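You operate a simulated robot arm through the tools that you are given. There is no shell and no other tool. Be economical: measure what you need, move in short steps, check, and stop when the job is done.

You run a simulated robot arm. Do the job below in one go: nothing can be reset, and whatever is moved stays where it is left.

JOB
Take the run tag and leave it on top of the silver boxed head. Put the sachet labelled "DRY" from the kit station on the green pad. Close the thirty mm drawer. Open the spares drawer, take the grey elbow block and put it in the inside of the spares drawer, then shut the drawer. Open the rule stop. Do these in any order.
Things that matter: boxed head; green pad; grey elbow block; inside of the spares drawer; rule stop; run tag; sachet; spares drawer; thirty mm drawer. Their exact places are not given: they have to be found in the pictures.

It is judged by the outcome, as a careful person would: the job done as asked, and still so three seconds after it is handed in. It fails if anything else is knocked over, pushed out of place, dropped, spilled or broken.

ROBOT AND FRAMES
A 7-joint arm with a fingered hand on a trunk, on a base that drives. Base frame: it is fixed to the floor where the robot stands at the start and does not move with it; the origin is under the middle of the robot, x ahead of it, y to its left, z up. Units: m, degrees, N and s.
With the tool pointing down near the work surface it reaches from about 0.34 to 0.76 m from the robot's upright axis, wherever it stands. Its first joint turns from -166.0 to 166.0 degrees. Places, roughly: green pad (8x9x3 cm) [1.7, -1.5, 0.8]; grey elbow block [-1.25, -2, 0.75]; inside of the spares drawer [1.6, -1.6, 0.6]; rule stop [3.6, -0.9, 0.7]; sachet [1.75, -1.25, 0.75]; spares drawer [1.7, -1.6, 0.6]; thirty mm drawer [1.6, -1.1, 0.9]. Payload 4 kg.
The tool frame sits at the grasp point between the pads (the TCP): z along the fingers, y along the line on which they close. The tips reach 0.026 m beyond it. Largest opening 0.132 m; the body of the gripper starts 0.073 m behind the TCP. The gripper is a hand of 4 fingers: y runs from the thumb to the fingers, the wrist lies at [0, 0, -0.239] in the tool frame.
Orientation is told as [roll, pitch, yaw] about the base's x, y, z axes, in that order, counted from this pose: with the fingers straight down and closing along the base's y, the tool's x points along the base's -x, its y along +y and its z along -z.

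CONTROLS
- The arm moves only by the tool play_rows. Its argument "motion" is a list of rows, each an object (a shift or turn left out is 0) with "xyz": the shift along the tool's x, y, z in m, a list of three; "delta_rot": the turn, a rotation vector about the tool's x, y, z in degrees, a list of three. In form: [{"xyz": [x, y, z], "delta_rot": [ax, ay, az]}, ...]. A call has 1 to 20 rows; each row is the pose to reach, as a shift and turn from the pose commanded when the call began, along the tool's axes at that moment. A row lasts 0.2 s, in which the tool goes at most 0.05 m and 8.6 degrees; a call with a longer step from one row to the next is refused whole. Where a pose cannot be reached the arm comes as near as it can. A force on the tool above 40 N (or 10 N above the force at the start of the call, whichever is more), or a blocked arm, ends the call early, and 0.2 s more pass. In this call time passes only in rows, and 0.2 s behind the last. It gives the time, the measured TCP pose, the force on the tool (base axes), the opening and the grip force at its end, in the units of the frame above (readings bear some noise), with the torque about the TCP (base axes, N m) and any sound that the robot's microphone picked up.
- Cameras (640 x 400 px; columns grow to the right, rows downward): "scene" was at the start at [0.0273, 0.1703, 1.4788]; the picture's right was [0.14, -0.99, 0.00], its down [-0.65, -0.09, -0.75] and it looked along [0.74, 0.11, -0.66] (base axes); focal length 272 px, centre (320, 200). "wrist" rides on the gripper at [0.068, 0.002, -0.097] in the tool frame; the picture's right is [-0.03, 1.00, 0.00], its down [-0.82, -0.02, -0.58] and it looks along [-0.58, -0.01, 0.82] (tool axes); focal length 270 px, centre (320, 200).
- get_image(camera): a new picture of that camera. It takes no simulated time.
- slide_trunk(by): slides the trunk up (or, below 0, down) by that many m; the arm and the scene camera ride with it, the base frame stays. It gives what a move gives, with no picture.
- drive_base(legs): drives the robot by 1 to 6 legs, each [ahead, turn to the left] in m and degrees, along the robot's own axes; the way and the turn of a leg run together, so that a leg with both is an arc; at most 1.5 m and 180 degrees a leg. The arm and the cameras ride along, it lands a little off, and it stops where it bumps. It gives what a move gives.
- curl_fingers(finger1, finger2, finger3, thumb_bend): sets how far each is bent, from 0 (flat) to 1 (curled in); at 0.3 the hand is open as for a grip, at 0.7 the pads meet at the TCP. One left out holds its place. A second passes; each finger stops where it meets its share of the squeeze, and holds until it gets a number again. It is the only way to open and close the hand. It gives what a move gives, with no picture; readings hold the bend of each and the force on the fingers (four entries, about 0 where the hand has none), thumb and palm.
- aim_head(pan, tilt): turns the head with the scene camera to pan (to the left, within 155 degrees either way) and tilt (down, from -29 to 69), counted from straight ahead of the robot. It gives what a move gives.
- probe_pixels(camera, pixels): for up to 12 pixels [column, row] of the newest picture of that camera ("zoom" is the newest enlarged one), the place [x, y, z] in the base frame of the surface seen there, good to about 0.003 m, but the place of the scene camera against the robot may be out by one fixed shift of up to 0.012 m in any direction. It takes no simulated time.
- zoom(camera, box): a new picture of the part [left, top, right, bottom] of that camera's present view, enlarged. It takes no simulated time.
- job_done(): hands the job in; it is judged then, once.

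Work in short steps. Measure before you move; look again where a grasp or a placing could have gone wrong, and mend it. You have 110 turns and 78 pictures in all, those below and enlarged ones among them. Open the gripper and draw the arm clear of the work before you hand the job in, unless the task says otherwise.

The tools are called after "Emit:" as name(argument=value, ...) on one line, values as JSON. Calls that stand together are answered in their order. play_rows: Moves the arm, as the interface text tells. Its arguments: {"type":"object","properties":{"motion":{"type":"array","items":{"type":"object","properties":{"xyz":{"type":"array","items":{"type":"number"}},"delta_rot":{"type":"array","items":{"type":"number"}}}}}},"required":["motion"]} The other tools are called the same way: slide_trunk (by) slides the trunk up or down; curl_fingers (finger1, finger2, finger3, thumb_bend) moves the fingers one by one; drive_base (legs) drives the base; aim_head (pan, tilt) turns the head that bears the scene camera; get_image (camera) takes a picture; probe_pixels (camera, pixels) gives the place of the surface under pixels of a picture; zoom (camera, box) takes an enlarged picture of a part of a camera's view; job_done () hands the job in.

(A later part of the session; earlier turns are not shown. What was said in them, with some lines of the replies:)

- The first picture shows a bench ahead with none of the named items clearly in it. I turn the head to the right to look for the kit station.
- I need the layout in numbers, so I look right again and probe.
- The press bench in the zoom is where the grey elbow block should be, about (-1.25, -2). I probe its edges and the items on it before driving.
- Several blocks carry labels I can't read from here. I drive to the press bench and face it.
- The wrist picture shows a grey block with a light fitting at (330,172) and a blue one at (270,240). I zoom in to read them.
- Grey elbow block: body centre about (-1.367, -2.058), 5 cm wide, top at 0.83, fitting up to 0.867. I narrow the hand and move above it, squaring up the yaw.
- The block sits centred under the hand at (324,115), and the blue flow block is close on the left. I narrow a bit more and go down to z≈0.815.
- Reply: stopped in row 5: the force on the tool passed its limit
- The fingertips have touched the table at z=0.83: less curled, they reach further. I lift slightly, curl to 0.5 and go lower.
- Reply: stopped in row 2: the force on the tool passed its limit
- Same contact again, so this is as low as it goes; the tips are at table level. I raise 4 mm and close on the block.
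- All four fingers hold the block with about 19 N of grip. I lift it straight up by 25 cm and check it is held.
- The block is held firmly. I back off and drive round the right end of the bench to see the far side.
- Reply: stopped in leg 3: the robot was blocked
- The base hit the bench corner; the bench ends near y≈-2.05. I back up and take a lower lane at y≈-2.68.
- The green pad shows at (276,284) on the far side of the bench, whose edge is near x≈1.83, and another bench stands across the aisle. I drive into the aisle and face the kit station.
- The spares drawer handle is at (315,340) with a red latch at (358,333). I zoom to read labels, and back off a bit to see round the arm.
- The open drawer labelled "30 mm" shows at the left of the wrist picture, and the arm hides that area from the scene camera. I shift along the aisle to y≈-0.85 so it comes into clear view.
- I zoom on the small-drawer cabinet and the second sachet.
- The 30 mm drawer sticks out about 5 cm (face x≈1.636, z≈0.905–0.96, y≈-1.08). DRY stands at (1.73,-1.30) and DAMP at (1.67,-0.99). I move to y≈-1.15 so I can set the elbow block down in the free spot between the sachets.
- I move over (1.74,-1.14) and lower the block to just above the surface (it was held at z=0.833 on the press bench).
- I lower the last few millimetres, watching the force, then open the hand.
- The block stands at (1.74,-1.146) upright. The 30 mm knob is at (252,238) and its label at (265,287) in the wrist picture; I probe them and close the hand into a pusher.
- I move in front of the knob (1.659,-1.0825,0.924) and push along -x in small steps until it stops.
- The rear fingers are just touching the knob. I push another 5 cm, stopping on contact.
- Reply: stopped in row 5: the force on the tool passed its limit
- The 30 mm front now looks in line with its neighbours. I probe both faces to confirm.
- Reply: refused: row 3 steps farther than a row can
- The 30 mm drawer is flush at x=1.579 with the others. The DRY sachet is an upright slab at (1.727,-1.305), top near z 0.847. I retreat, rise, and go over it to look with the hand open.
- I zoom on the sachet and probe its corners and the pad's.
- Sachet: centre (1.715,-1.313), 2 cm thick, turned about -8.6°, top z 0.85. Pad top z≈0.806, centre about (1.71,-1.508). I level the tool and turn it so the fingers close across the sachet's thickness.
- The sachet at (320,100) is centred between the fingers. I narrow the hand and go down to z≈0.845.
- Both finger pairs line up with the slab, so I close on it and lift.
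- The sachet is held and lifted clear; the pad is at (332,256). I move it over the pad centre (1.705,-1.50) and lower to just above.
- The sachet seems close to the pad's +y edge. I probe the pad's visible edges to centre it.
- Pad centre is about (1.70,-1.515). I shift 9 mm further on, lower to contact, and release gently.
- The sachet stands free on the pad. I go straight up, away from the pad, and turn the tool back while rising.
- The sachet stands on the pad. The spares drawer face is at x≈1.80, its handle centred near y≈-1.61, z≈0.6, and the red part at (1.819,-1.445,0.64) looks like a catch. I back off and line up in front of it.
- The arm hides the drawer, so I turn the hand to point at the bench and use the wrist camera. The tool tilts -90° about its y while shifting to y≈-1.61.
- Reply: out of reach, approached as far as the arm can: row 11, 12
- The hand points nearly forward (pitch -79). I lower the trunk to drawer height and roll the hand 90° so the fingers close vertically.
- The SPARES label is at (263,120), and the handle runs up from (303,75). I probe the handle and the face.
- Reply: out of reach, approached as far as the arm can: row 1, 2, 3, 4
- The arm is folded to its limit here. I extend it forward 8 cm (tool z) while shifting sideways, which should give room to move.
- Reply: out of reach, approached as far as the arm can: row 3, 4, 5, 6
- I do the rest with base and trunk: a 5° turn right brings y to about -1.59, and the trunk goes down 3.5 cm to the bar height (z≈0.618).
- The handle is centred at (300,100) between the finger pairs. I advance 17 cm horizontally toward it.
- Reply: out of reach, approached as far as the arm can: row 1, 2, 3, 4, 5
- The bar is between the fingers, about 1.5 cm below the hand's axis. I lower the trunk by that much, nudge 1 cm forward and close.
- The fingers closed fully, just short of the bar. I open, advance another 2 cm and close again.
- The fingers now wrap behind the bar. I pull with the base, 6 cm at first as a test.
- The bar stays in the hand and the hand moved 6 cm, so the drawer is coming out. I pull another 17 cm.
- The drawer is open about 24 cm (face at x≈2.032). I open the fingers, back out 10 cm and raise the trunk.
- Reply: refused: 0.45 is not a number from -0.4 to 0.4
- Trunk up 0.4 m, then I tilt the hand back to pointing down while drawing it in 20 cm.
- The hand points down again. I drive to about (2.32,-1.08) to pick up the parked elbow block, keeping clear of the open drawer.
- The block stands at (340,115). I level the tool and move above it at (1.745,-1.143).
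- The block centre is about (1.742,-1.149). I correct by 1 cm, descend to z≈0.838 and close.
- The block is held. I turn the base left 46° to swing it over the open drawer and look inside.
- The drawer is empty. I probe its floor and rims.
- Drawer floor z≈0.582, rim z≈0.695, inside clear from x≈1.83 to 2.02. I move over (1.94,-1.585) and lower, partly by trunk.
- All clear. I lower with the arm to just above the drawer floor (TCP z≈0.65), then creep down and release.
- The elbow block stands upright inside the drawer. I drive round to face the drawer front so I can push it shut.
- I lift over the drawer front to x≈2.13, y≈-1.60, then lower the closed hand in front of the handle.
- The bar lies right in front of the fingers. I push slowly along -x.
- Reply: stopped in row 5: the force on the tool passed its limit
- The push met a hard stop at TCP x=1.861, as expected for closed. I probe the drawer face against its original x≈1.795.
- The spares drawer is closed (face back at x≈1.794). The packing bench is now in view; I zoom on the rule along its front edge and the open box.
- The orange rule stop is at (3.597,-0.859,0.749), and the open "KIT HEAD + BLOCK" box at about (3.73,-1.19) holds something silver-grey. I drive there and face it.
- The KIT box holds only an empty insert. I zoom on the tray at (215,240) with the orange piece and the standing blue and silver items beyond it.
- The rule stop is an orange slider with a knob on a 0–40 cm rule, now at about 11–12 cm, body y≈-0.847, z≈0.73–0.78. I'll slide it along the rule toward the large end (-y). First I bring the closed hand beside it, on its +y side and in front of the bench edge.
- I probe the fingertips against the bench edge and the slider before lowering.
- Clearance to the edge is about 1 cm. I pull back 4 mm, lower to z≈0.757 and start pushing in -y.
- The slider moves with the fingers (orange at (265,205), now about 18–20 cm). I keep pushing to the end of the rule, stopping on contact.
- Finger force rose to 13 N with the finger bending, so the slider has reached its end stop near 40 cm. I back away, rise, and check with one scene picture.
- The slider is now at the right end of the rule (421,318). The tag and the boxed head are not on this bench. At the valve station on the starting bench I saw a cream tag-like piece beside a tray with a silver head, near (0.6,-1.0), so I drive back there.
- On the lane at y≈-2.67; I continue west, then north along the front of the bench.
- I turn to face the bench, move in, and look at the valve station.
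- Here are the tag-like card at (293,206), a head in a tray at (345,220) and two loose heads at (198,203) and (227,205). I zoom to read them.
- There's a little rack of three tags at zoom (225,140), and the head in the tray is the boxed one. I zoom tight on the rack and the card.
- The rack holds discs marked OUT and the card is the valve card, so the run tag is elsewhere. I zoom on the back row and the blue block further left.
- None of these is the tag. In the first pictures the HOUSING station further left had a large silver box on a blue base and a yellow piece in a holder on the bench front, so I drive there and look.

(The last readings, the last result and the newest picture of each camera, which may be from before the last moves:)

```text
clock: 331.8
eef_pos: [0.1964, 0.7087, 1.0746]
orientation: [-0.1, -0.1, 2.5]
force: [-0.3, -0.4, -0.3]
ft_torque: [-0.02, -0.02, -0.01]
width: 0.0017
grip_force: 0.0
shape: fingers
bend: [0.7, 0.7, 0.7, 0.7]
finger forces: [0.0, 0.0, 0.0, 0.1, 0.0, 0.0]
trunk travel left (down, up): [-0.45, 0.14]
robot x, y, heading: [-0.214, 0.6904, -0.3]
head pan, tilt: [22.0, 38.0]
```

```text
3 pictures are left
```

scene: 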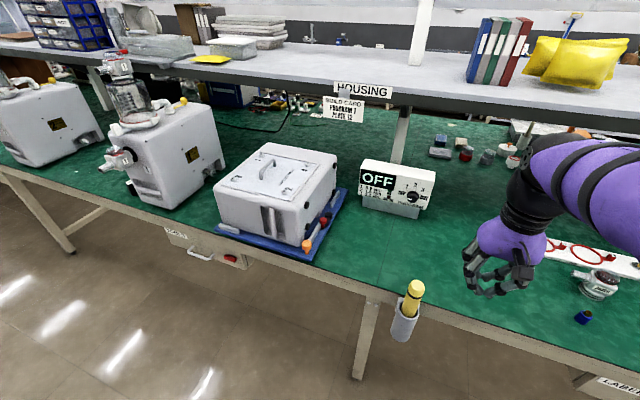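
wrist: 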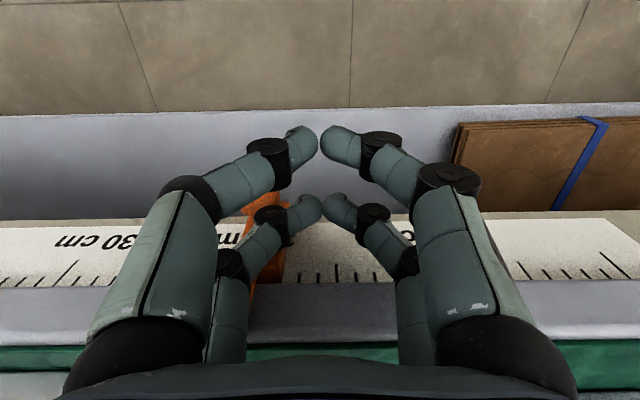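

The housings carry no tag. The white strip near (590,255) holds red loops with small label tabs, which look like tags, and a silver head stands beside it at (598,283). I drive back to the start spot for a close look.

Emit:
drive_base(legs=[[0, -90], [0.68, 0], [0, 90.3], [0.2, 0]])

Emit:
aim_head(pan=8.1, tilt=41.3)

Emit:
zoom(camera="scene", box=[230, 190, 406, 300])

```text
clock: 344.3
eef_pos: [0.3999, 0.0063, 1.0754]
orientation: [0.0, -0.1, -0.5]
force: [0.6, -0.5, -0.7]
ft_torque: [0.01, -0.01, 0.0]
width: 0.0014
grip_force: 0.1
shape: fingers
bend: [0.7, 0.7, 0.7, 0.7]
finger forces: [0.0, 0.1, 0.0, 0.0, 0.1, 0.0]
trunk travel left (down, up): [-0.45, 0.14]
robot x, y, heading: [-0.0113, 0.011, -3.1]
head pan, tilt: [22.0, 38.0]
```

```text
clock: 345.0
eef_pos: [0.3997, 0.0071, 1.0753]
orientation: [0.1, 0.0, -0.6]
force: [-0.4, -0.6, -0.9]
ft_torque: [-0.01, -0.02, -0.04]
width: 0.0016
grip_force: 0.1
shape: fingers
bend: [0.7, 0.7, 0.7, 0.7]
finger forces: [0.0, 0.1, 0.2, 0.0, 0.0, 0.0]
trunk travel left (down, up): [-0.45, 0.14]
robot x, y, heading: [-0.0116, 0.0112, -3.2]
head pan, tilt: [8.1, 41.3]
```

```text
3.64 times, centred on (318, 245) of scene
```

zoom: 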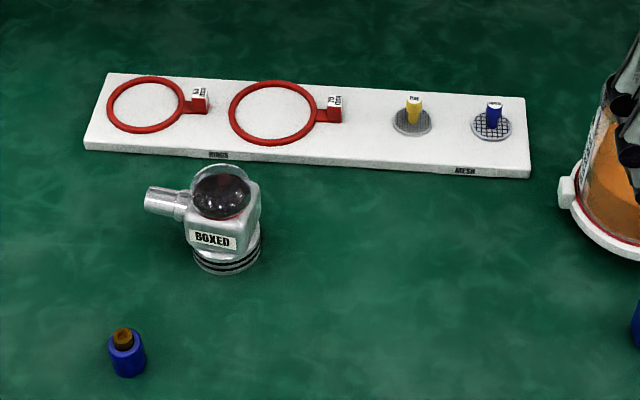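

The head beside the strip is labelled BOXED and is silver, so it is the target. The blue block with a white label near (420,285) in the first picture may be the run tag. I probe the head, then zoom on that block.

Emit:
probe_pixels(camera="zoom", pixels=[[222, 172], [220, 190], [222, 210], [195, 195], [250, 195], [200, 215], [245, 215], [212, 240], [225, 265], [165, 205], [127, 335], [127, 360]])

Emit:
zoom(camera="scene", box=[384, 256, 464, 306])

Emit:
probe_pixels(camera="zoom", pixels=[[320, 200], [260, 200], [200, 200], [380, 200], [260, 150], [260, 250], [320, 250], [200, 250], [320, 150], [200, 150], [400, 250], [440, 200]])

```text
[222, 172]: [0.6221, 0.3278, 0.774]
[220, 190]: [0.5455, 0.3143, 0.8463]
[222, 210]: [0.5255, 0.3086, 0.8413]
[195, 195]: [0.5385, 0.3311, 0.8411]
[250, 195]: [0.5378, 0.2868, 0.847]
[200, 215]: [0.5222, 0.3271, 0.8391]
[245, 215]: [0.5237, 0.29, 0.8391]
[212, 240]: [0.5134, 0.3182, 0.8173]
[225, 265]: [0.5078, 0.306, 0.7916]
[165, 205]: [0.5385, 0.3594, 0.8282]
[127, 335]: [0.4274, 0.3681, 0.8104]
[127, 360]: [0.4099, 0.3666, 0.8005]
```

```text
8.00 times, centred on (424, 281) of scene
```

zoom: 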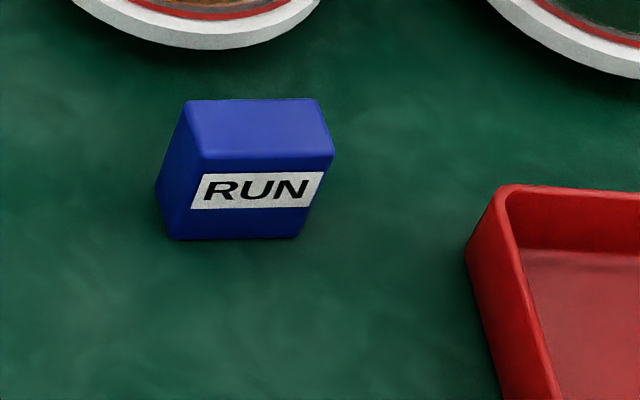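

```text
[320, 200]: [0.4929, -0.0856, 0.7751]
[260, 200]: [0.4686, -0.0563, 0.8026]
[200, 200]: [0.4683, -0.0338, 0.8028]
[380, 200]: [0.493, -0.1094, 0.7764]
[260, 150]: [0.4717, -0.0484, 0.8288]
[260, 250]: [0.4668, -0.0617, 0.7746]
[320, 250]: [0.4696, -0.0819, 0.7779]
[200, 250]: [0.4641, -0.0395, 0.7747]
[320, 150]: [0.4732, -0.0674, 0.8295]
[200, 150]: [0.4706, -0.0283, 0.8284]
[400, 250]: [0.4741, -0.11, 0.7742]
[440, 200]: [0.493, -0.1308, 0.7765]
```

It reads RUN, so that is the tag. I probe its top corners for size and yaw.

Emit:
probe_pixels(camera="zoom", pixels=[[195, 106], [314, 104], [210, 150], [326, 150], [260, 104], [175, 232], [296, 230], [192, 130], [320, 125], [300, 172], [225, 172]])

```text
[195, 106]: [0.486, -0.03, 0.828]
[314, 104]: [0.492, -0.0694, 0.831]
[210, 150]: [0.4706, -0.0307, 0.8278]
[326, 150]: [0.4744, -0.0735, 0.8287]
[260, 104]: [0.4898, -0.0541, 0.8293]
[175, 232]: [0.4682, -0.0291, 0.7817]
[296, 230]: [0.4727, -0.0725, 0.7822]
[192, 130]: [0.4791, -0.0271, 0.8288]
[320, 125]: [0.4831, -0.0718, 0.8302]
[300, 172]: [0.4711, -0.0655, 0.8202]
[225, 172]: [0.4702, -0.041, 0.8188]
```

Tag: about 5 cm (y) × 2.5 cm (x) × 5.4 cm tall, turned about 5°. For exact places of both tag and head, I move to the starting arm pose where the wrist camera sees both and use the last picture there.

Emit:
play_rows(motion=[{"xyz": [-0.025, 0.016, -0.019]}, {"xyz": [-0.05, 0.033, -0.038]}, {"xyz": [-0.075, 0.049, -0.057]}])

Emit:
get_image(camera="wrist")

```text
clock: 345.8
eef_pos: [0.4772, 0.0522, 1.1314]
orientation: [-0.1, -0.1, -0.8]
force: [-0.8, 0.0, 0.3]
ft_torque: [-0.01, 0.02, 0.0]
width: 0.0015
grip_force: 0.0
shape: fingers
bend: [0.7, 0.7, 0.7, 0.7]
finger forces: [0.0, 0.1, 0.1, 0.0, 0.0, 0.0]
trunk travel left (down, up): [-0.45, 0.14]
robot x, y, heading: [-0.0125, 0.0106, -3.1]
head pan, tilt: [8.1, 41.3]
```

```text
0 pictures are left
```

wrist: 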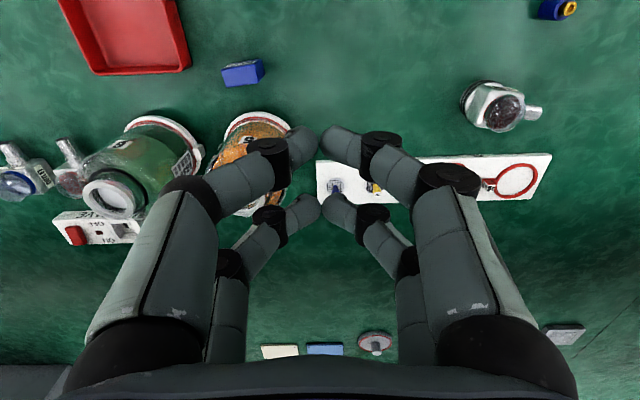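

Both are in view: tag at (243,72), head at (493,105). I probe both.

Emit:
probe_pixels(camera="wrist", pixels=[[227, 78], [259, 72], [243, 78], [244, 84], [226, 84], [262, 77], [228, 71], [256, 64], [244, 66], [252, 70], [235, 75], [264, 72]])

Emit:
probe_pixels(camera="wrist", pixels=[[505, 110], [495, 100], [510, 118], [518, 110], [490, 112], [505, 96], [500, 122], [485, 95], [530, 113], [480, 88], [515, 98], [505, 127]])

```text
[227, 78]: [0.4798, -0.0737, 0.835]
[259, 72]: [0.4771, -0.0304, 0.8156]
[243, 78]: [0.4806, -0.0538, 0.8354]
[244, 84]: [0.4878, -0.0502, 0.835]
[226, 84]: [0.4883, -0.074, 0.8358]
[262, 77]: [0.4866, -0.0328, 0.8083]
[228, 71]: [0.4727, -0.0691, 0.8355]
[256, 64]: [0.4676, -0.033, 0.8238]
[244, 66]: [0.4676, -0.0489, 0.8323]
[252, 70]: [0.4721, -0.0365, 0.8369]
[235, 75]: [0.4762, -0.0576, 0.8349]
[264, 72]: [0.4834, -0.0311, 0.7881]
```

```text
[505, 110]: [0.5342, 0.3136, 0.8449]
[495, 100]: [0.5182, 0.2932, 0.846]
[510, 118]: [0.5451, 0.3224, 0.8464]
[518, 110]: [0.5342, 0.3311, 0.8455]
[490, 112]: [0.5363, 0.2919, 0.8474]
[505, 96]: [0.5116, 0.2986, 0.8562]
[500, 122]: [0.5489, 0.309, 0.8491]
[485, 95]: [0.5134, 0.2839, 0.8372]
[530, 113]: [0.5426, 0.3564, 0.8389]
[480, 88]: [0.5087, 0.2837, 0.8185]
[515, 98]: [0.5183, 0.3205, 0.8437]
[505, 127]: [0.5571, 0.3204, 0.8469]
```

The wrist readings agree with the scene: tag centre about (0.480,-0.052), top z 0.835; head top disc centre about (0.5345,0.312), z≈0.846. I probe the canister next to the tag to choose the grip direction.

Emit:
probe_pixels(camera="wrist", pixels=[[255, 112], [240, 118], [270, 114], [225, 130], [240, 135], [255, 125], [245, 150], [230, 160], [235, 205], [180, 118], [150, 118], [120, 150]])

```text
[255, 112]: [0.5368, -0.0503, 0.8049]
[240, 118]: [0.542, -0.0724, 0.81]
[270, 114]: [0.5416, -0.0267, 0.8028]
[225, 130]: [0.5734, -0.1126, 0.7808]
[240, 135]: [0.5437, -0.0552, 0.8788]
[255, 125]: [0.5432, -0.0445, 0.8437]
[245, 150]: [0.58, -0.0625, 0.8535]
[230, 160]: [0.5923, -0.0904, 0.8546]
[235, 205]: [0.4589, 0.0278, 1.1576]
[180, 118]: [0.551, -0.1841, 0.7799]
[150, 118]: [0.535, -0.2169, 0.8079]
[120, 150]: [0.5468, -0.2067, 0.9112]
```

The canister body starts at x≈0.543, too close for gripping across x, so I grip across the tag's 5 cm width with the rear finger pair centred on its thickness (TCP about (0.464,-0.054), yaw +6°). I open the hand, go over it and down to z≈0.95.

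Emit:
curl_fingers(finger1=0.45, finger2=0.45, finger3=0.45, thumb_bend=0.45)

Emit:
play_rows(motion=[{"xyz": [0.005, -0.04, 0], "delta_rot": [0, 0, -2.5]}, {"xyz": [0.01, -0.08, 0.01], "delta_rot": [0, 0, -5]}, {"xyz": [0.012, -0.106, 0.04], "delta_rot": [0, 0, -6.8]}, {"xyz": [0.012, -0.106, 0.085], "delta_rot": [0, 0, -6.8]}, {"xyz": [0.012, -0.106, 0.13], "delta_rot": [0, 0, -6.8]}, {"xyz": [0.012, -0.106, 0.18], "delta_rot": [0, 0, -6.8]}])

```text
clock: 346.8
eef_pos: [0.4758, 0.0533, 1.1312]
orientation: [0.0, 0.0, -0.7]
force: [-0.2, -0.4, -0.5]
ft_torque: [0.0, 0.04, 0.01]
width: 0.0824
grip_force: 0.0
shape: fingers
bend: [0.45, 0.45, 0.45, 0.45]
finger forces: [0.0, 0.2, 0.1, 0.1, 0.0, 0.0]
trunk travel left (down, up): [-0.45, 0.14]
robot x, y, heading: [-0.012, 0.0082, -3.2]
head pan, tilt: [8.1, 41.3]
```

```text
clock: 348.2
eef_pos: [0.4627, -0.0501, 0.9525]
orientation: [0.0, -0.2, 6.2]
force: [-0.3, 0.4, -0.1]
ft_torque: [-0.02, -0.03, 0.03]
width: 0.0824
grip_force: 0.1
shape: fingers
bend: [0.45, 0.45, 0.45, 0.45]
finger forces: [0.0, 0.0, 0.1, 0.0, 0.0, 0.1]
trunk travel left (down, up): [-0.45, 0.14]
robot x, y, heading: [-0.0124, 0.0121, -3.1]
head pan, tilt: [8.1, 41.3]
```

Lined up over the tag. I descend to z≈0.84 in short steps, watching for contact.

Emit:
play_rows(motion=[{"xyz": [0, -0.002, 0.04]}, {"xyz": [0, -0.002, 0.075]}, {"xyz": [0, -0.002, 0.095]}, {"xyz": [0, -0.002, 0.105]}, {"xyz": [0, -0.002, 0.113]}])

Emit:
curl_fingers(finger1=0.6, finger2=0.6, finger3=0.6, thumb_bend=0.6)

```text
clock: 349.4
eef_pos: [0.4623, -0.0541, 0.8392]
orientation: [-0.1, -0.1, 6.2]
force: [0.4, -0.1, 0.7]
ft_torque: [-0.02, -0.04, 0.01]
width: 0.0825
grip_force: 0.0
shape: fingers
bend: [0.45, 0.45, 0.45, 0.45]
finger forces: [0.1, 0.0, 0.0, 0.0, 0.1, 0.0]
trunk travel left (down, up): [-0.45, 0.14]
robot x, y, heading: [-0.01, 0.009, -3.5]
head pan, tilt: [8.1, 41.3]
```

```text
clock: 350.4
eef_pos: [0.4618, -0.0524, 0.8395]
orientation: [-0.1, 0.0, 6.3]
force: [-0.1, -0.3, 0.1]
ft_torque: [0.0, 0.0, -0.01]
width: 0.0331
grip_force: 2.4
shape: fingers
bend: [0.6, 0.56, 0.56, 0.6]
finger forces: [0.0, 2.6, 2.5, 0.1, 0.0, 0.1]
trunk travel left (down, up): [-0.45, 0.14]
robot x, y, heading: [-0.01, 0.0099, -3.2]
head pan, tilt: [8.1, 41.3]
```

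Fingers 2 and 3 (the rear pair) both touch the tag at bend 0.56, so it is centred between them. I squeeze more and lift slowly.

Emit:
curl_fingers(finger2=0.68, finger3=0.68)

Emit:
play_rows(motion=[{"xyz": [0, 0, -0.01]}, {"xyz": [0, 0, -0.03]}, {"xyz": [0, 0, -0.06]}, {"xyz": [0, 0, -0.09]}])

```text
clock: 351.4
eef_pos: [0.4624, -0.0538, 0.8402]
orientation: [-0.1, -0.1, 6.2]
force: [-0.6, 0.0, 0.3]
ft_torque: [0.0, 0.01, -0.04]
width: 0.0331
grip_force: 7.2
shape: fingers
bend: [0.6, 0.57, 0.57, 0.6]
finger forces: [0.0, 7.1, 7.2, 0.0, 0.0, 0.0]
trunk travel left (down, up): [-0.45, 0.14]
robot x, y, heading: [-0.0147, 0.0091, -3.4]
head pan, tilt: [8.1, 41.3]
```

```text
clock: 352.4
eef_pos: [0.4606, -0.0556, 0.9295]
orientation: [-0.1, -0.2, 6.1]
force: [0.6, 0.1, 0.0]
ft_torque: [0.04, 0.0, 0.02]
width: 0.0331
grip_force: 7.0
shape: fingers
bend: [0.6, 0.57, 0.57, 0.6]
finger forces: [0.0, 7.1, 7.1, 0.0, 0.1, 0.1]
trunk travel left (down, up): [-0.45, 0.14]
robot x, y, heading: [-0.016, 0.0086, -3.3]
head pan, tilt: [8.1, 41.3]
```

The grip readings hold at 7 N, so the tag is in the hand. I carry it at z≈1.0 over the boxed head, putting the tag's centre (about 1.8 cm ahead of the TCP) over (0.536,0.311).

Emit:
play_rows(motion=[{"xyz": [0, 0, -0.035]}, {"xyz": [0, 0, -0.07]}, {"xyz": [-0.01, 0.036, -0.07]}, {"xyz": [-0.02, 0.074, -0.07]}, {"xyz": [-0.03, 0.112, -0.07]}, {"xyz": [-0.04, 0.15, -0.07]}, {"xyz": [-0.05, 0.19, -0.07]}, {"xyz": [-0.061, 0.23, -0.07]}, {"xyz": [-0.072, 0.27, -0.07]}, {"xyz": [-0.083, 0.31, -0.07]}, {"xyz": [-0.092, 0.345, -0.07]}, {"xyz": [-0.096, 0.3584, -0.07]}, {"xyz": [-0.096, 0.3584, -0.07]}])

Emit:
play_rows(motion=[{"xyz": [0, 0, 0]}])

```text
clock: 355.2
eef_pos: [0.519, 0.3142, 1.0008]
orientation: [-0.2, -0.1, 6.2]
force: [-0.6, 0.4, -0.8]
ft_torque: [0.0, -0.02, 0.0]
width: 0.0329
grip_force: 7.5
shape: fingers
bend: [0.6, 0.57, 0.57, 0.6]
finger forces: [0.0, 7.2, 7.0, 0.0, 0.0, 0.1]
trunk travel left (down, up): [-0.45, 0.14]
robot x, y, heading: [-0.0103, 0.0074, -3.1]
head pan, tilt: [8.1, 41.3]
```

```text
clock: 355.6
eef_pos: [0.5171, 0.3145, 0.9999]
orientation: [0.0, -0.1, 6.1]
force: [0.2, 1.0, -0.3]
ft_torque: [-0.03, 0.02, 0.03]
width: 0.0329
grip_force: 7.5
shape: fingers
bend: [0.6, 0.57, 0.57, 0.6]
finger forces: [0.0, 7.2, 7.2, 0.0, 0.0, 0.1]
trunk travel left (down, up): [-0.45, 0.14]
robot x, y, heading: [-0.012, 0.0154, -3.2]
head pan, tilt: [8.1, 41.3]
```

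I lower to z≈0.937 (tag bottom about 0.875), then feel for contact in small steps.

Emit:
play_rows(motion=[{"xyz": [0, -0.002, 0.03]}, {"xyz": [0, -0.002, 0.055]}, {"xyz": [0, -0.002, 0.063]}])

Emit:
play_rows(motion=[{"xyz": [0, 0, 0.004]}])

Emit:
play_rows(motion=[{"xyz": [0, 0, 0.004]}])

```text
clock: 356.4
eef_pos: [0.5193, 0.3103, 0.9348]
orientation: [-0.1, 0.0, 6.2]
force: [-0.7, 0.0, 0.4]
ft_torque: [0.01, -0.01, -0.02]
width: 0.0329
grip_force: 7.5
shape: fingers
bend: [0.6, 0.57, 0.57, 0.6]
finger forces: [0.0, 7.2, 7.2, 0.0, 0.0, 0.0]
trunk travel left (down, up): [-0.45, 0.14]
robot x, y, heading: [-0.0098, 0.0116, -3.3]
head pan, tilt: [8.1, 41.3]
```

```text
clock: 356.8
eef_pos: [0.5213, 0.311, 0.9311]
orientation: [-0.1, -0.1, 6.2]
force: [-0.3, -0.2, -0.9]
ft_torque: [0.02, 0.02, 0.03]
width: 0.033
grip_force: 7.3
shape: fingers
bend: [0.6, 0.57, 0.57, 0.6]
finger forces: [0.0, 7.2, 7.2, 0.0, 0.1, 0.0]
trunk travel left (down, up): [-0.45, 0.14]
robot x, y, heading: [-0.009, 0.0115, -3.1]
head pan, tilt: [8.1, 41.3]
```

```text
clock: 357.2
eef_pos: [0.52, 0.3113, 0.9278]
orientation: [-0.1, 0.0, 6.2]
force: [-0.1, -0.1, -1.0]
ft_torque: [-0.02, -0.02, -0.02]
width: 0.0329
grip_force: 7.2
shape: fingers
bend: [0.6, 0.57, 0.57, 0.6]
finger forces: [0.1, 7.2, 7.1, 0.0, 0.0, 0.0]
trunk travel left (down, up): [-0.45, 0.14]
robot x, y, heading: [-0.0117, 0.0091, -3.2]
head pan, tilt: [8.1, 41.3]
```

No contact yet at 0.928; I continue in 3 mm steps.

Emit:
play_rows(motion=[{"xyz": [0, 0, 0.003]}])

Emit:
play_rows(motion=[{"xyz": [0, 0, 0.003]}])

Emit:
play_rows(motion=[{"xyz": [0, 0, 0.003]}])

```text
clock: 357.6
eef_pos: [0.5205, 0.3122, 0.9243]
orientation: [-0.1, -0.1, 6.0]
force: [0.3, -0.4, 0.0]
ft_torque: [-0.01, -0.02, 0.0]
width: 0.0329
grip_force: 7.5
shape: fingers
bend: [0.6, 0.57, 0.57, 0.6]
finger forces: [0.0, 7.3, 7.3, 0.0, 0.0, 0.0]
trunk travel left (down, up): [-0.45, 0.14]
robot x, y, heading: [-0.0135, 0.0093, -3.2]
head pan, tilt: [8.1, 41.3]
```

```text
clock: 358.0
eef_pos: [0.5202, 0.3109, 0.9238]
orientation: [0.0, -0.2, 6.2]
force: [0.3, -0.5, 6.9]
ft_torque: [0.01, -0.14, -0.03]
width: 0.0327
grip_force: 8.7
shape: fingers
bend: [0.6, 0.58, 0.57, 0.6]
finger forces: [0.0, 8.5, 8.9, 0.0, 0.0, 0.0]
trunk travel left (down, up): [-0.45, 0.14]
robot x, y, heading: [-0.0122, 0.01, -3.1]
head pan, tilt: [8.1, 41.3]
```

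```text
clock: 358.4
eef_pos: [0.5192, 0.3119, 0.9206]
orientation: [0.0, -0.3, 6.1]
force: [1.4, -0.3, 14.1]
ft_torque: [0.06, -0.28, 0.0]
width: 0.0329
grip_force: 9.7
shape: fingers
bend: [0.6, 0.59, 0.58, 0.6]
finger forces: [0.0, 9.4, 9.7, 0.0, 0.0, 0.0]
trunk travel left (down, up): [-0.45, 0.14]
robot x, y, heading: [-0.0178, 0.01, -3.0]
head pan, tilt: [8.1, 41.3]
```

Contact came at TCP z≈0.924 (tag bottom about 0.863), with the force line about 2 cm ahead of the TCP, i.e. at (0.540,0.314), right under the tag's centre. Before letting go I test whether the top is flat or domed: I lift 6 mm, shift 1 cm back and touch again.

Emit:
play_rows(motion=[{"xyz": [0, 0, -0.004]}, {"xyz": [0, 0, -0.008]}, {"xyz": [0.01, 0.001, -0.008]}, {"xyz": [0.01, 0.001, -0.005]}])

Emit:
play_rows(motion=[{"xyz": [0, 0, 0.002]}])

Emit:
play_rows(motion=[{"xyz": [0, 0, 0.002]}])

```text
clock: 359.4
eef_pos: [0.5096, 0.3126, 0.9225]
orientation: [0.0, -0.1, 6.1]
force: [0.5, -0.8, -0.9]
ft_torque: [0.01, 0.03, -0.03]
width: 0.0329
grip_force: 6.8
shape: fingers
bend: [0.6, 0.58, 0.58, 0.6]
finger forces: [0.1, 7.7, 7.6, 0.0, 0.0, 0.0]
trunk travel left (down, up): [-0.45, 0.14]
robot x, y, heading: [-0.0143, 0.0155, -3.1]
head pan, tilt: [8.1, 41.3]
```

```text
clock: 359.8
eef_pos: [0.5101, 0.3118, 0.9222]
orientation: [-0.1, -0.2, 6.1]
force: [0.0, 0.2, 1.0]
ft_torque: [0.02, -0.02, 0.01]
width: 0.0327
grip_force: 7.5
shape: fingers
bend: [0.6, 0.58, 0.58, 0.6]
finger forces: [0.1, 7.8, 7.8, 0.0, 0.0, 0.0]
trunk travel left (down, up): [-0.45, 0.14]
robot x, y, heading: [-0.0126, 0.0158, -3.3]
head pan, tilt: [8.1, 41.3]
```

```text
clock: 360.2
eef_pos: [0.5094, 0.3115, 0.9208]
orientation: [0.1, -0.2, 6.2]
force: [0.8, 1.1, 9.1]
ft_torque: [0.05, -0.18, 0.02]
width: 0.0331
grip_force: 8.8
shape: fingers
bend: [0.6, 0.58, 0.58, 0.6]
finger forces: [0.0, 8.7, 8.0, 0.0, 0.0, 0.1]
trunk travel left (down, up): [-0.45, 0.14]
robot x, y, heading: [-0.0127, 0.0122, -3.2]
head pan, tilt: [8.1, 41.3]
```

Here the force line is again about 2 cm ahead of the TCP, at the same height: it moved with the tag, which points to a flat top. I check the other side, 1.2 cm beyond the first spot, to be sure.

Emit:
play_rows(motion=[{"xyz": [0, 0, -0.004]}, {"xyz": [0, 0, -0.008]}, {"xyz": [-0.011, -0.001, -0.008]}, {"xyz": [-0.022, -0.002, -0.008]}, {"xyz": [-0.022, -0.002, -0.004]}])

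Emit:
play_rows(motion=[{"xyz": [0, 0, 0.002]}])

Emit:
play_rows(motion=[{"xyz": [0, 0, 0.002]}])

```text
clock: 361.4
eef_pos: [0.5314, 0.3114, 0.9245]
orientation: [-0.1, -0.2, 6.1]
force: [-0.5, -0.3, -0.8]
ft_torque: [-0.03, 0.02, 0.03]
width: 0.0332
grip_force: 8.1
shape: fingers
bend: [0.6, 0.58, 0.58, 0.6]
finger forces: [0.1, 7.8, 7.8, 0.0, 0.0, 0.0]
trunk travel left (down, up): [-0.45, 0.14]
robot x, y, heading: [-0.0135, 0.0114, -3.3]
head pan, tilt: [8.1, 41.3]
```

```text
clock: 361.8
eef_pos: [0.5314, 0.3116, 0.9228]
orientation: [-0.1, -0.1, 6.1]
force: [0.6, -0.7, 0.2]
ft_torque: [0.03, -0.01, 0.01]
width: 0.0329
grip_force: 8.4
shape: fingers
bend: [0.6, 0.58, 0.58, 0.6]
finger forces: [0.1, 7.7, 8.0, 0.1, 0.0, 0.0]
trunk travel left (down, up): [-0.45, 0.14]
robot x, y, heading: [-0.0143, 0.0123, -3.1]
head pan, tilt: [8.1, 41.3]
```

```text
clock: 362.2
eef_pos: [0.5313, 0.3111, 0.9219]
orientation: [0.1, -0.2, 6.2]
force: [-0.5, -0.4, 6.7]
ft_torque: [0.0, -0.13, -0.02]
width: 0.0329
grip_force: 8.5
shape: fingers
bend: [0.6, 0.58, 0.58, 0.6]
finger forces: [0.0, 7.9, 8.3, 0.1, 0.1, 0.0]
trunk travel left (down, up): [-0.45, 0.14]
robot x, y, heading: [-0.0143, 0.012, -3.1]
head pan, tilt: [8.1, 41.3]
```

Same height and stiffness again, with the force line moving with the tag, so the top is flat enough to stand on. I go back to the centre, touch down lightly, and release in small stages.

Emit:
play_rows(motion=[{"xyz": [0, 0, -0.004]}, {"xyz": [0, 0, -0.007]}, {"xyz": [0.012, 0.002, -0.007]}, {"xyz": [0.012, 0.002, -0.004]}])

Emit:
play_rows(motion=[{"xyz": [0, 0, 0.002]}])

Emit:
play_rows(motion=[{"xyz": [0, 0, 0.0015]}])

```text
clock: 363.2
eef_pos: [0.5191, 0.3122, 0.923]
orientation: [-0.1, -0.1, 6.1]
force: [-0.2, -0.3, -0.8]
ft_torque: [0.0, 0.0, 0.02]
width: 0.0331
grip_force: 8.1
shape: fingers
bend: [0.6, 0.58, 0.58, 0.6]
finger forces: [0.1, 7.8, 7.8, 0.1, 0.0, 0.0]
trunk travel left (down, up): [-0.45, 0.14]
robot x, y, heading: [-0.0136, 0.0121, -3.4]
head pan, tilt: [8.1, 41.3]
```

```text
clock: 363.6
eef_pos: [0.5198, 0.3126, 0.9231]
orientation: [0.0, -0.2, 6.3]
force: [-0.3, 0.9, 0.7]
ft_torque: [0.03, -0.02, 0.01]
width: 0.0332
grip_force: 7.9
shape: fingers
bend: [0.6, 0.58, 0.58, 0.6]
finger forces: [0.0, 8.1, 7.7, 0.1, 0.0, 0.0]
trunk travel left (down, up): [-0.45, 0.14]
robot x, y, heading: [-0.0107, 0.0098, -3.4]
head pan, tilt: [8.1, 41.3]
```

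```text
clock: 364.0
eef_pos: [0.52, 0.3115, 0.9212]
orientation: [0.1, -0.3, 6.3]
force: [-0.4, 0.0, 6.1]
ft_torque: [0.03, -0.1, 0.04]
width: 0.0325
grip_force: 8.0
shape: fingers
bend: [0.6, 0.58, 0.58, 0.6]
finger forces: [0.0, 8.2, 7.8, 0.0, 0.0, 0.0]
trunk travel left (down, up): [-0.45, 0.14]
robot x, y, heading: [-0.0111, 0.0075, -3.1]
head pan, tilt: [8.1, 41.3]
```

Resting at about 6 N. I ease off 1 mm and open fingers 2 and 3 together, first just off the tag.

Emit:
play_rows(motion=[{"xyz": [0, 0, -0.001]}])

Emit:
curl_fingers(finger2=0.545, finger3=0.545)

Emit:
play_rows(motion=[{"xyz": [0, 0, 0]}, {"xyz": [0, 0, 0]}, {"xyz": [0, 0, 0]}, {"xyz": [0, 0, 0]}, {"xyz": [0, 0, 0]}])

```text
clock: 364.4
eef_pos: [0.5199, 0.3124, 0.9209]
orientation: [-0.1, -0.1, 6.1]
force: [-0.6, 0.4, 4.3]
ft_torque: [0.04, -0.1, -0.02]
width: 0.0327
grip_force: 8.2
shape: fingers
bend: [0.6, 0.58, 0.58, 0.6]
finger forces: [0.1, 8.0, 7.9, 0.1, 0.0, 0.0]
trunk travel left (down, up): [-0.45, 0.14]
robot x, y, heading: [-0.0124, 0.015, -3.5]
head pan, tilt: [8.1, 41.3]
```

```text
clock: 365.4
eef_pos: [0.5205, 0.3136, 0.9222]
orientation: [-0.1, -0.1, 6.1]
force: [0.2, -0.3, 0.3]
ft_torque: [-0.06, 0.04, 0.01]
width: 0.033
grip_force: 0.1
shape: fingers
bend: [0.6, 0.54, 0.54, 0.6]
finger forces: [0.0, 0.0, 0.0, 0.0, 0.0, 0.1]
trunk travel left (down, up): [-0.45, 0.14]
robot x, y, heading: [-0.015, 0.0124, -3.4]
head pan, tilt: [8.1, 41.3]
```

```text
clock: 366.6
eef_pos: [0.5208, 0.3122, 0.9215]
orientation: [-0.1, -0.1, 6.2]
force: [0.1, 0.8, 1.1]
ft_torque: [-0.04, 0.01, 0.01]
width: 0.0329
grip_force: 0.0
shape: fingers
bend: [0.6, 0.54, 0.54, 0.6]
finger forces: [0.0, 0.0, 0.0, 0.0, 0.0, 0.0]
trunk travel left (down, up): [-0.45, 0.14]
robot x, y, heading: [-0.0116, 0.0116, -2.9]
head pan, tilt: [8.1, 41.3]
```

No finger touches it now. With no pictures left, I check the tag is still standing by closing the two fingers very lightly until they feel it.

Emit:
curl_fingers(finger2=0.572, finger3=0.572)

Emit:
curl_fingers(finger2=0.53, finger3=0.53)

```text
clock: 367.6
eef_pos: [0.52, 0.312, 0.9215]
orientation: [-0.1, -0.1, 6.2]
force: [-0.3, 0.4, 0.0]
ft_torque: [0.01, -0.01, -0.01]
width: 0.0328
grip_force: 0.9
shape: fingers
bend: [0.6, 0.56, 0.56, 0.6]
finger forces: [0.0, 0.8, 0.9, 0.0, 0.0, 0.0]
trunk travel left (down, up): [-0.45, 0.14]
robot x, y, heading: [-0.0121, 0.0137, -3.3]
head pan, tilt: [8.1, 41.3]
```

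```text
clock: 368.6
eef_pos: [0.5194, 0.3126, 0.9211]
orientation: [-0.1, -0.1, 6.3]
force: [-0.7, -0.1, 0.4]
ft_torque: [0.0, -0.01, -0.01]
width: 0.0329
grip_force: 0.2
shape: fingers
bend: [0.6, 0.53, 0.53, 0.6]
finger forces: [0.0, 0.0, 0.0, 0.1, 0.0, 0.0]
trunk travel left (down, up): [-0.45, 0.14]
robot x, y, heading: [-0.0114, 0.0091, -3.0]
head pan, tilt: [8.1, 41.3]
```

Both fingers met the tag evenly at bend 0.56, so it stands in place. I open the hand fully and rise straight up slowly, then draw back.

Emit:
curl_fingers(finger2=0.46, finger3=0.46)

Emit:
play_rows(motion=[{"xyz": [0, 0, -0.015]}, {"xyz": [0, 0, -0.035]}, {"xyz": [0, 0, -0.06]}, {"xyz": [0, 0, -0.09]}, {"xyz": [0, 0, -0.125]}, {"xyz": [0, 0, -0.16]}, {"xyz": [0.03, 0, -0.19]}, {"xyz": [0.07, 0, -0.2]}, {"xyz": [0.11, 0, -0.2]}])

Emit:
curl_fingers(finger1=0.3, finger2=0.3, finger3=0.3, thumb_bend=0.3)

```text
clock: 369.6
eef_pos: [0.5199, 0.3129, 0.9205]
orientation: [-0.3, -0.1, 6.1]
force: [-0.2, 0.5, -0.2]
ft_torque: [0.01, -0.01, 0.03]
width: 0.0331
grip_force: 0.1
shape: fingers
bend: [0.6, 0.46, 0.46, 0.6]
finger forces: [0.0, 0.0, 0.0, 0.1, 0.1, 0.0]
trunk travel left (down, up): [-0.45, 0.14]
robot x, y, heading: [-0.014, 0.0107, -3.1]
head pan, tilt: [8.1, 41.3]
```

```text
clock: 371.6
eef_pos: [0.4106, 0.3017, 1.1218]
orientation: [-0.1, -0.1, 6.2]
force: [0.3, 0.6, -0.1]
ft_torque: [-0.01, -0.01, -0.03]
width: 0.0329
grip_force: 0.0
shape: fingers
bend: [0.6, 0.46, 0.46, 0.6]
finger forces: [0.0, 0.1, 0.1, 0.0, 0.1, 0.0]
trunk travel left (down, up): [-0.45, 0.14]
robot x, y, heading: [-0.0122, 0.0159, -3.1]
head pan, tilt: [8.1, 41.3]
```

```text
clock: 372.6
eef_pos: [0.4119, 0.3017, 1.1217]
orientation: [-0.2, 0.0, 6.3]
force: [0.2, 0.1, -0.1]
ft_torque: [-0.03, -0.02, -0.01]
width: 0.1325
grip_force: 0.0
shape: fingers
bend: [0.3, 0.3, 0.3, 0.3]
finger forces: [0.0, 0.0, 0.1, 0.0, 0.1, 0.0]
trunk travel left (down, up): [-0.45, 0.14]
robot x, y, heading: [-0.0103, 0.0111, -3.2]
head pan, tilt: [8.1, 41.3]
```

The hand is open and clear of everything, and all five tasks are done, so I hand the job in.

Emit:
job_done()

```text
The job is handed in.
```

I finished all five tasks and handed the job in, but the run tag's final place was checked by touch only, because I had used all 78 pictures.

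- **Run tag:** it is on top of the boxed head. After I let go, two fingers closed lightly on it and met it evenly, so it was still upright then.
- **DRY sachet:** it stands upright on the green pad, seen in a picture after release.
- **Thirty mm drawer:** closed, with its face flush with the drawers beside it.
- **Spares drawer:** the grey elbow block is inside, and the drawer is shut with its face back where it started. I parked the block on the bench for a while so I could open the drawer.
- **Rule stop:** I took "open" to mean sliding it to the large end of the rule, and pushed it there until it met the end stop.

While driving round early on, the base bumped the bench corner once and stopped. No later picture showed anything moved by it, though I didn't check that corner specifically.
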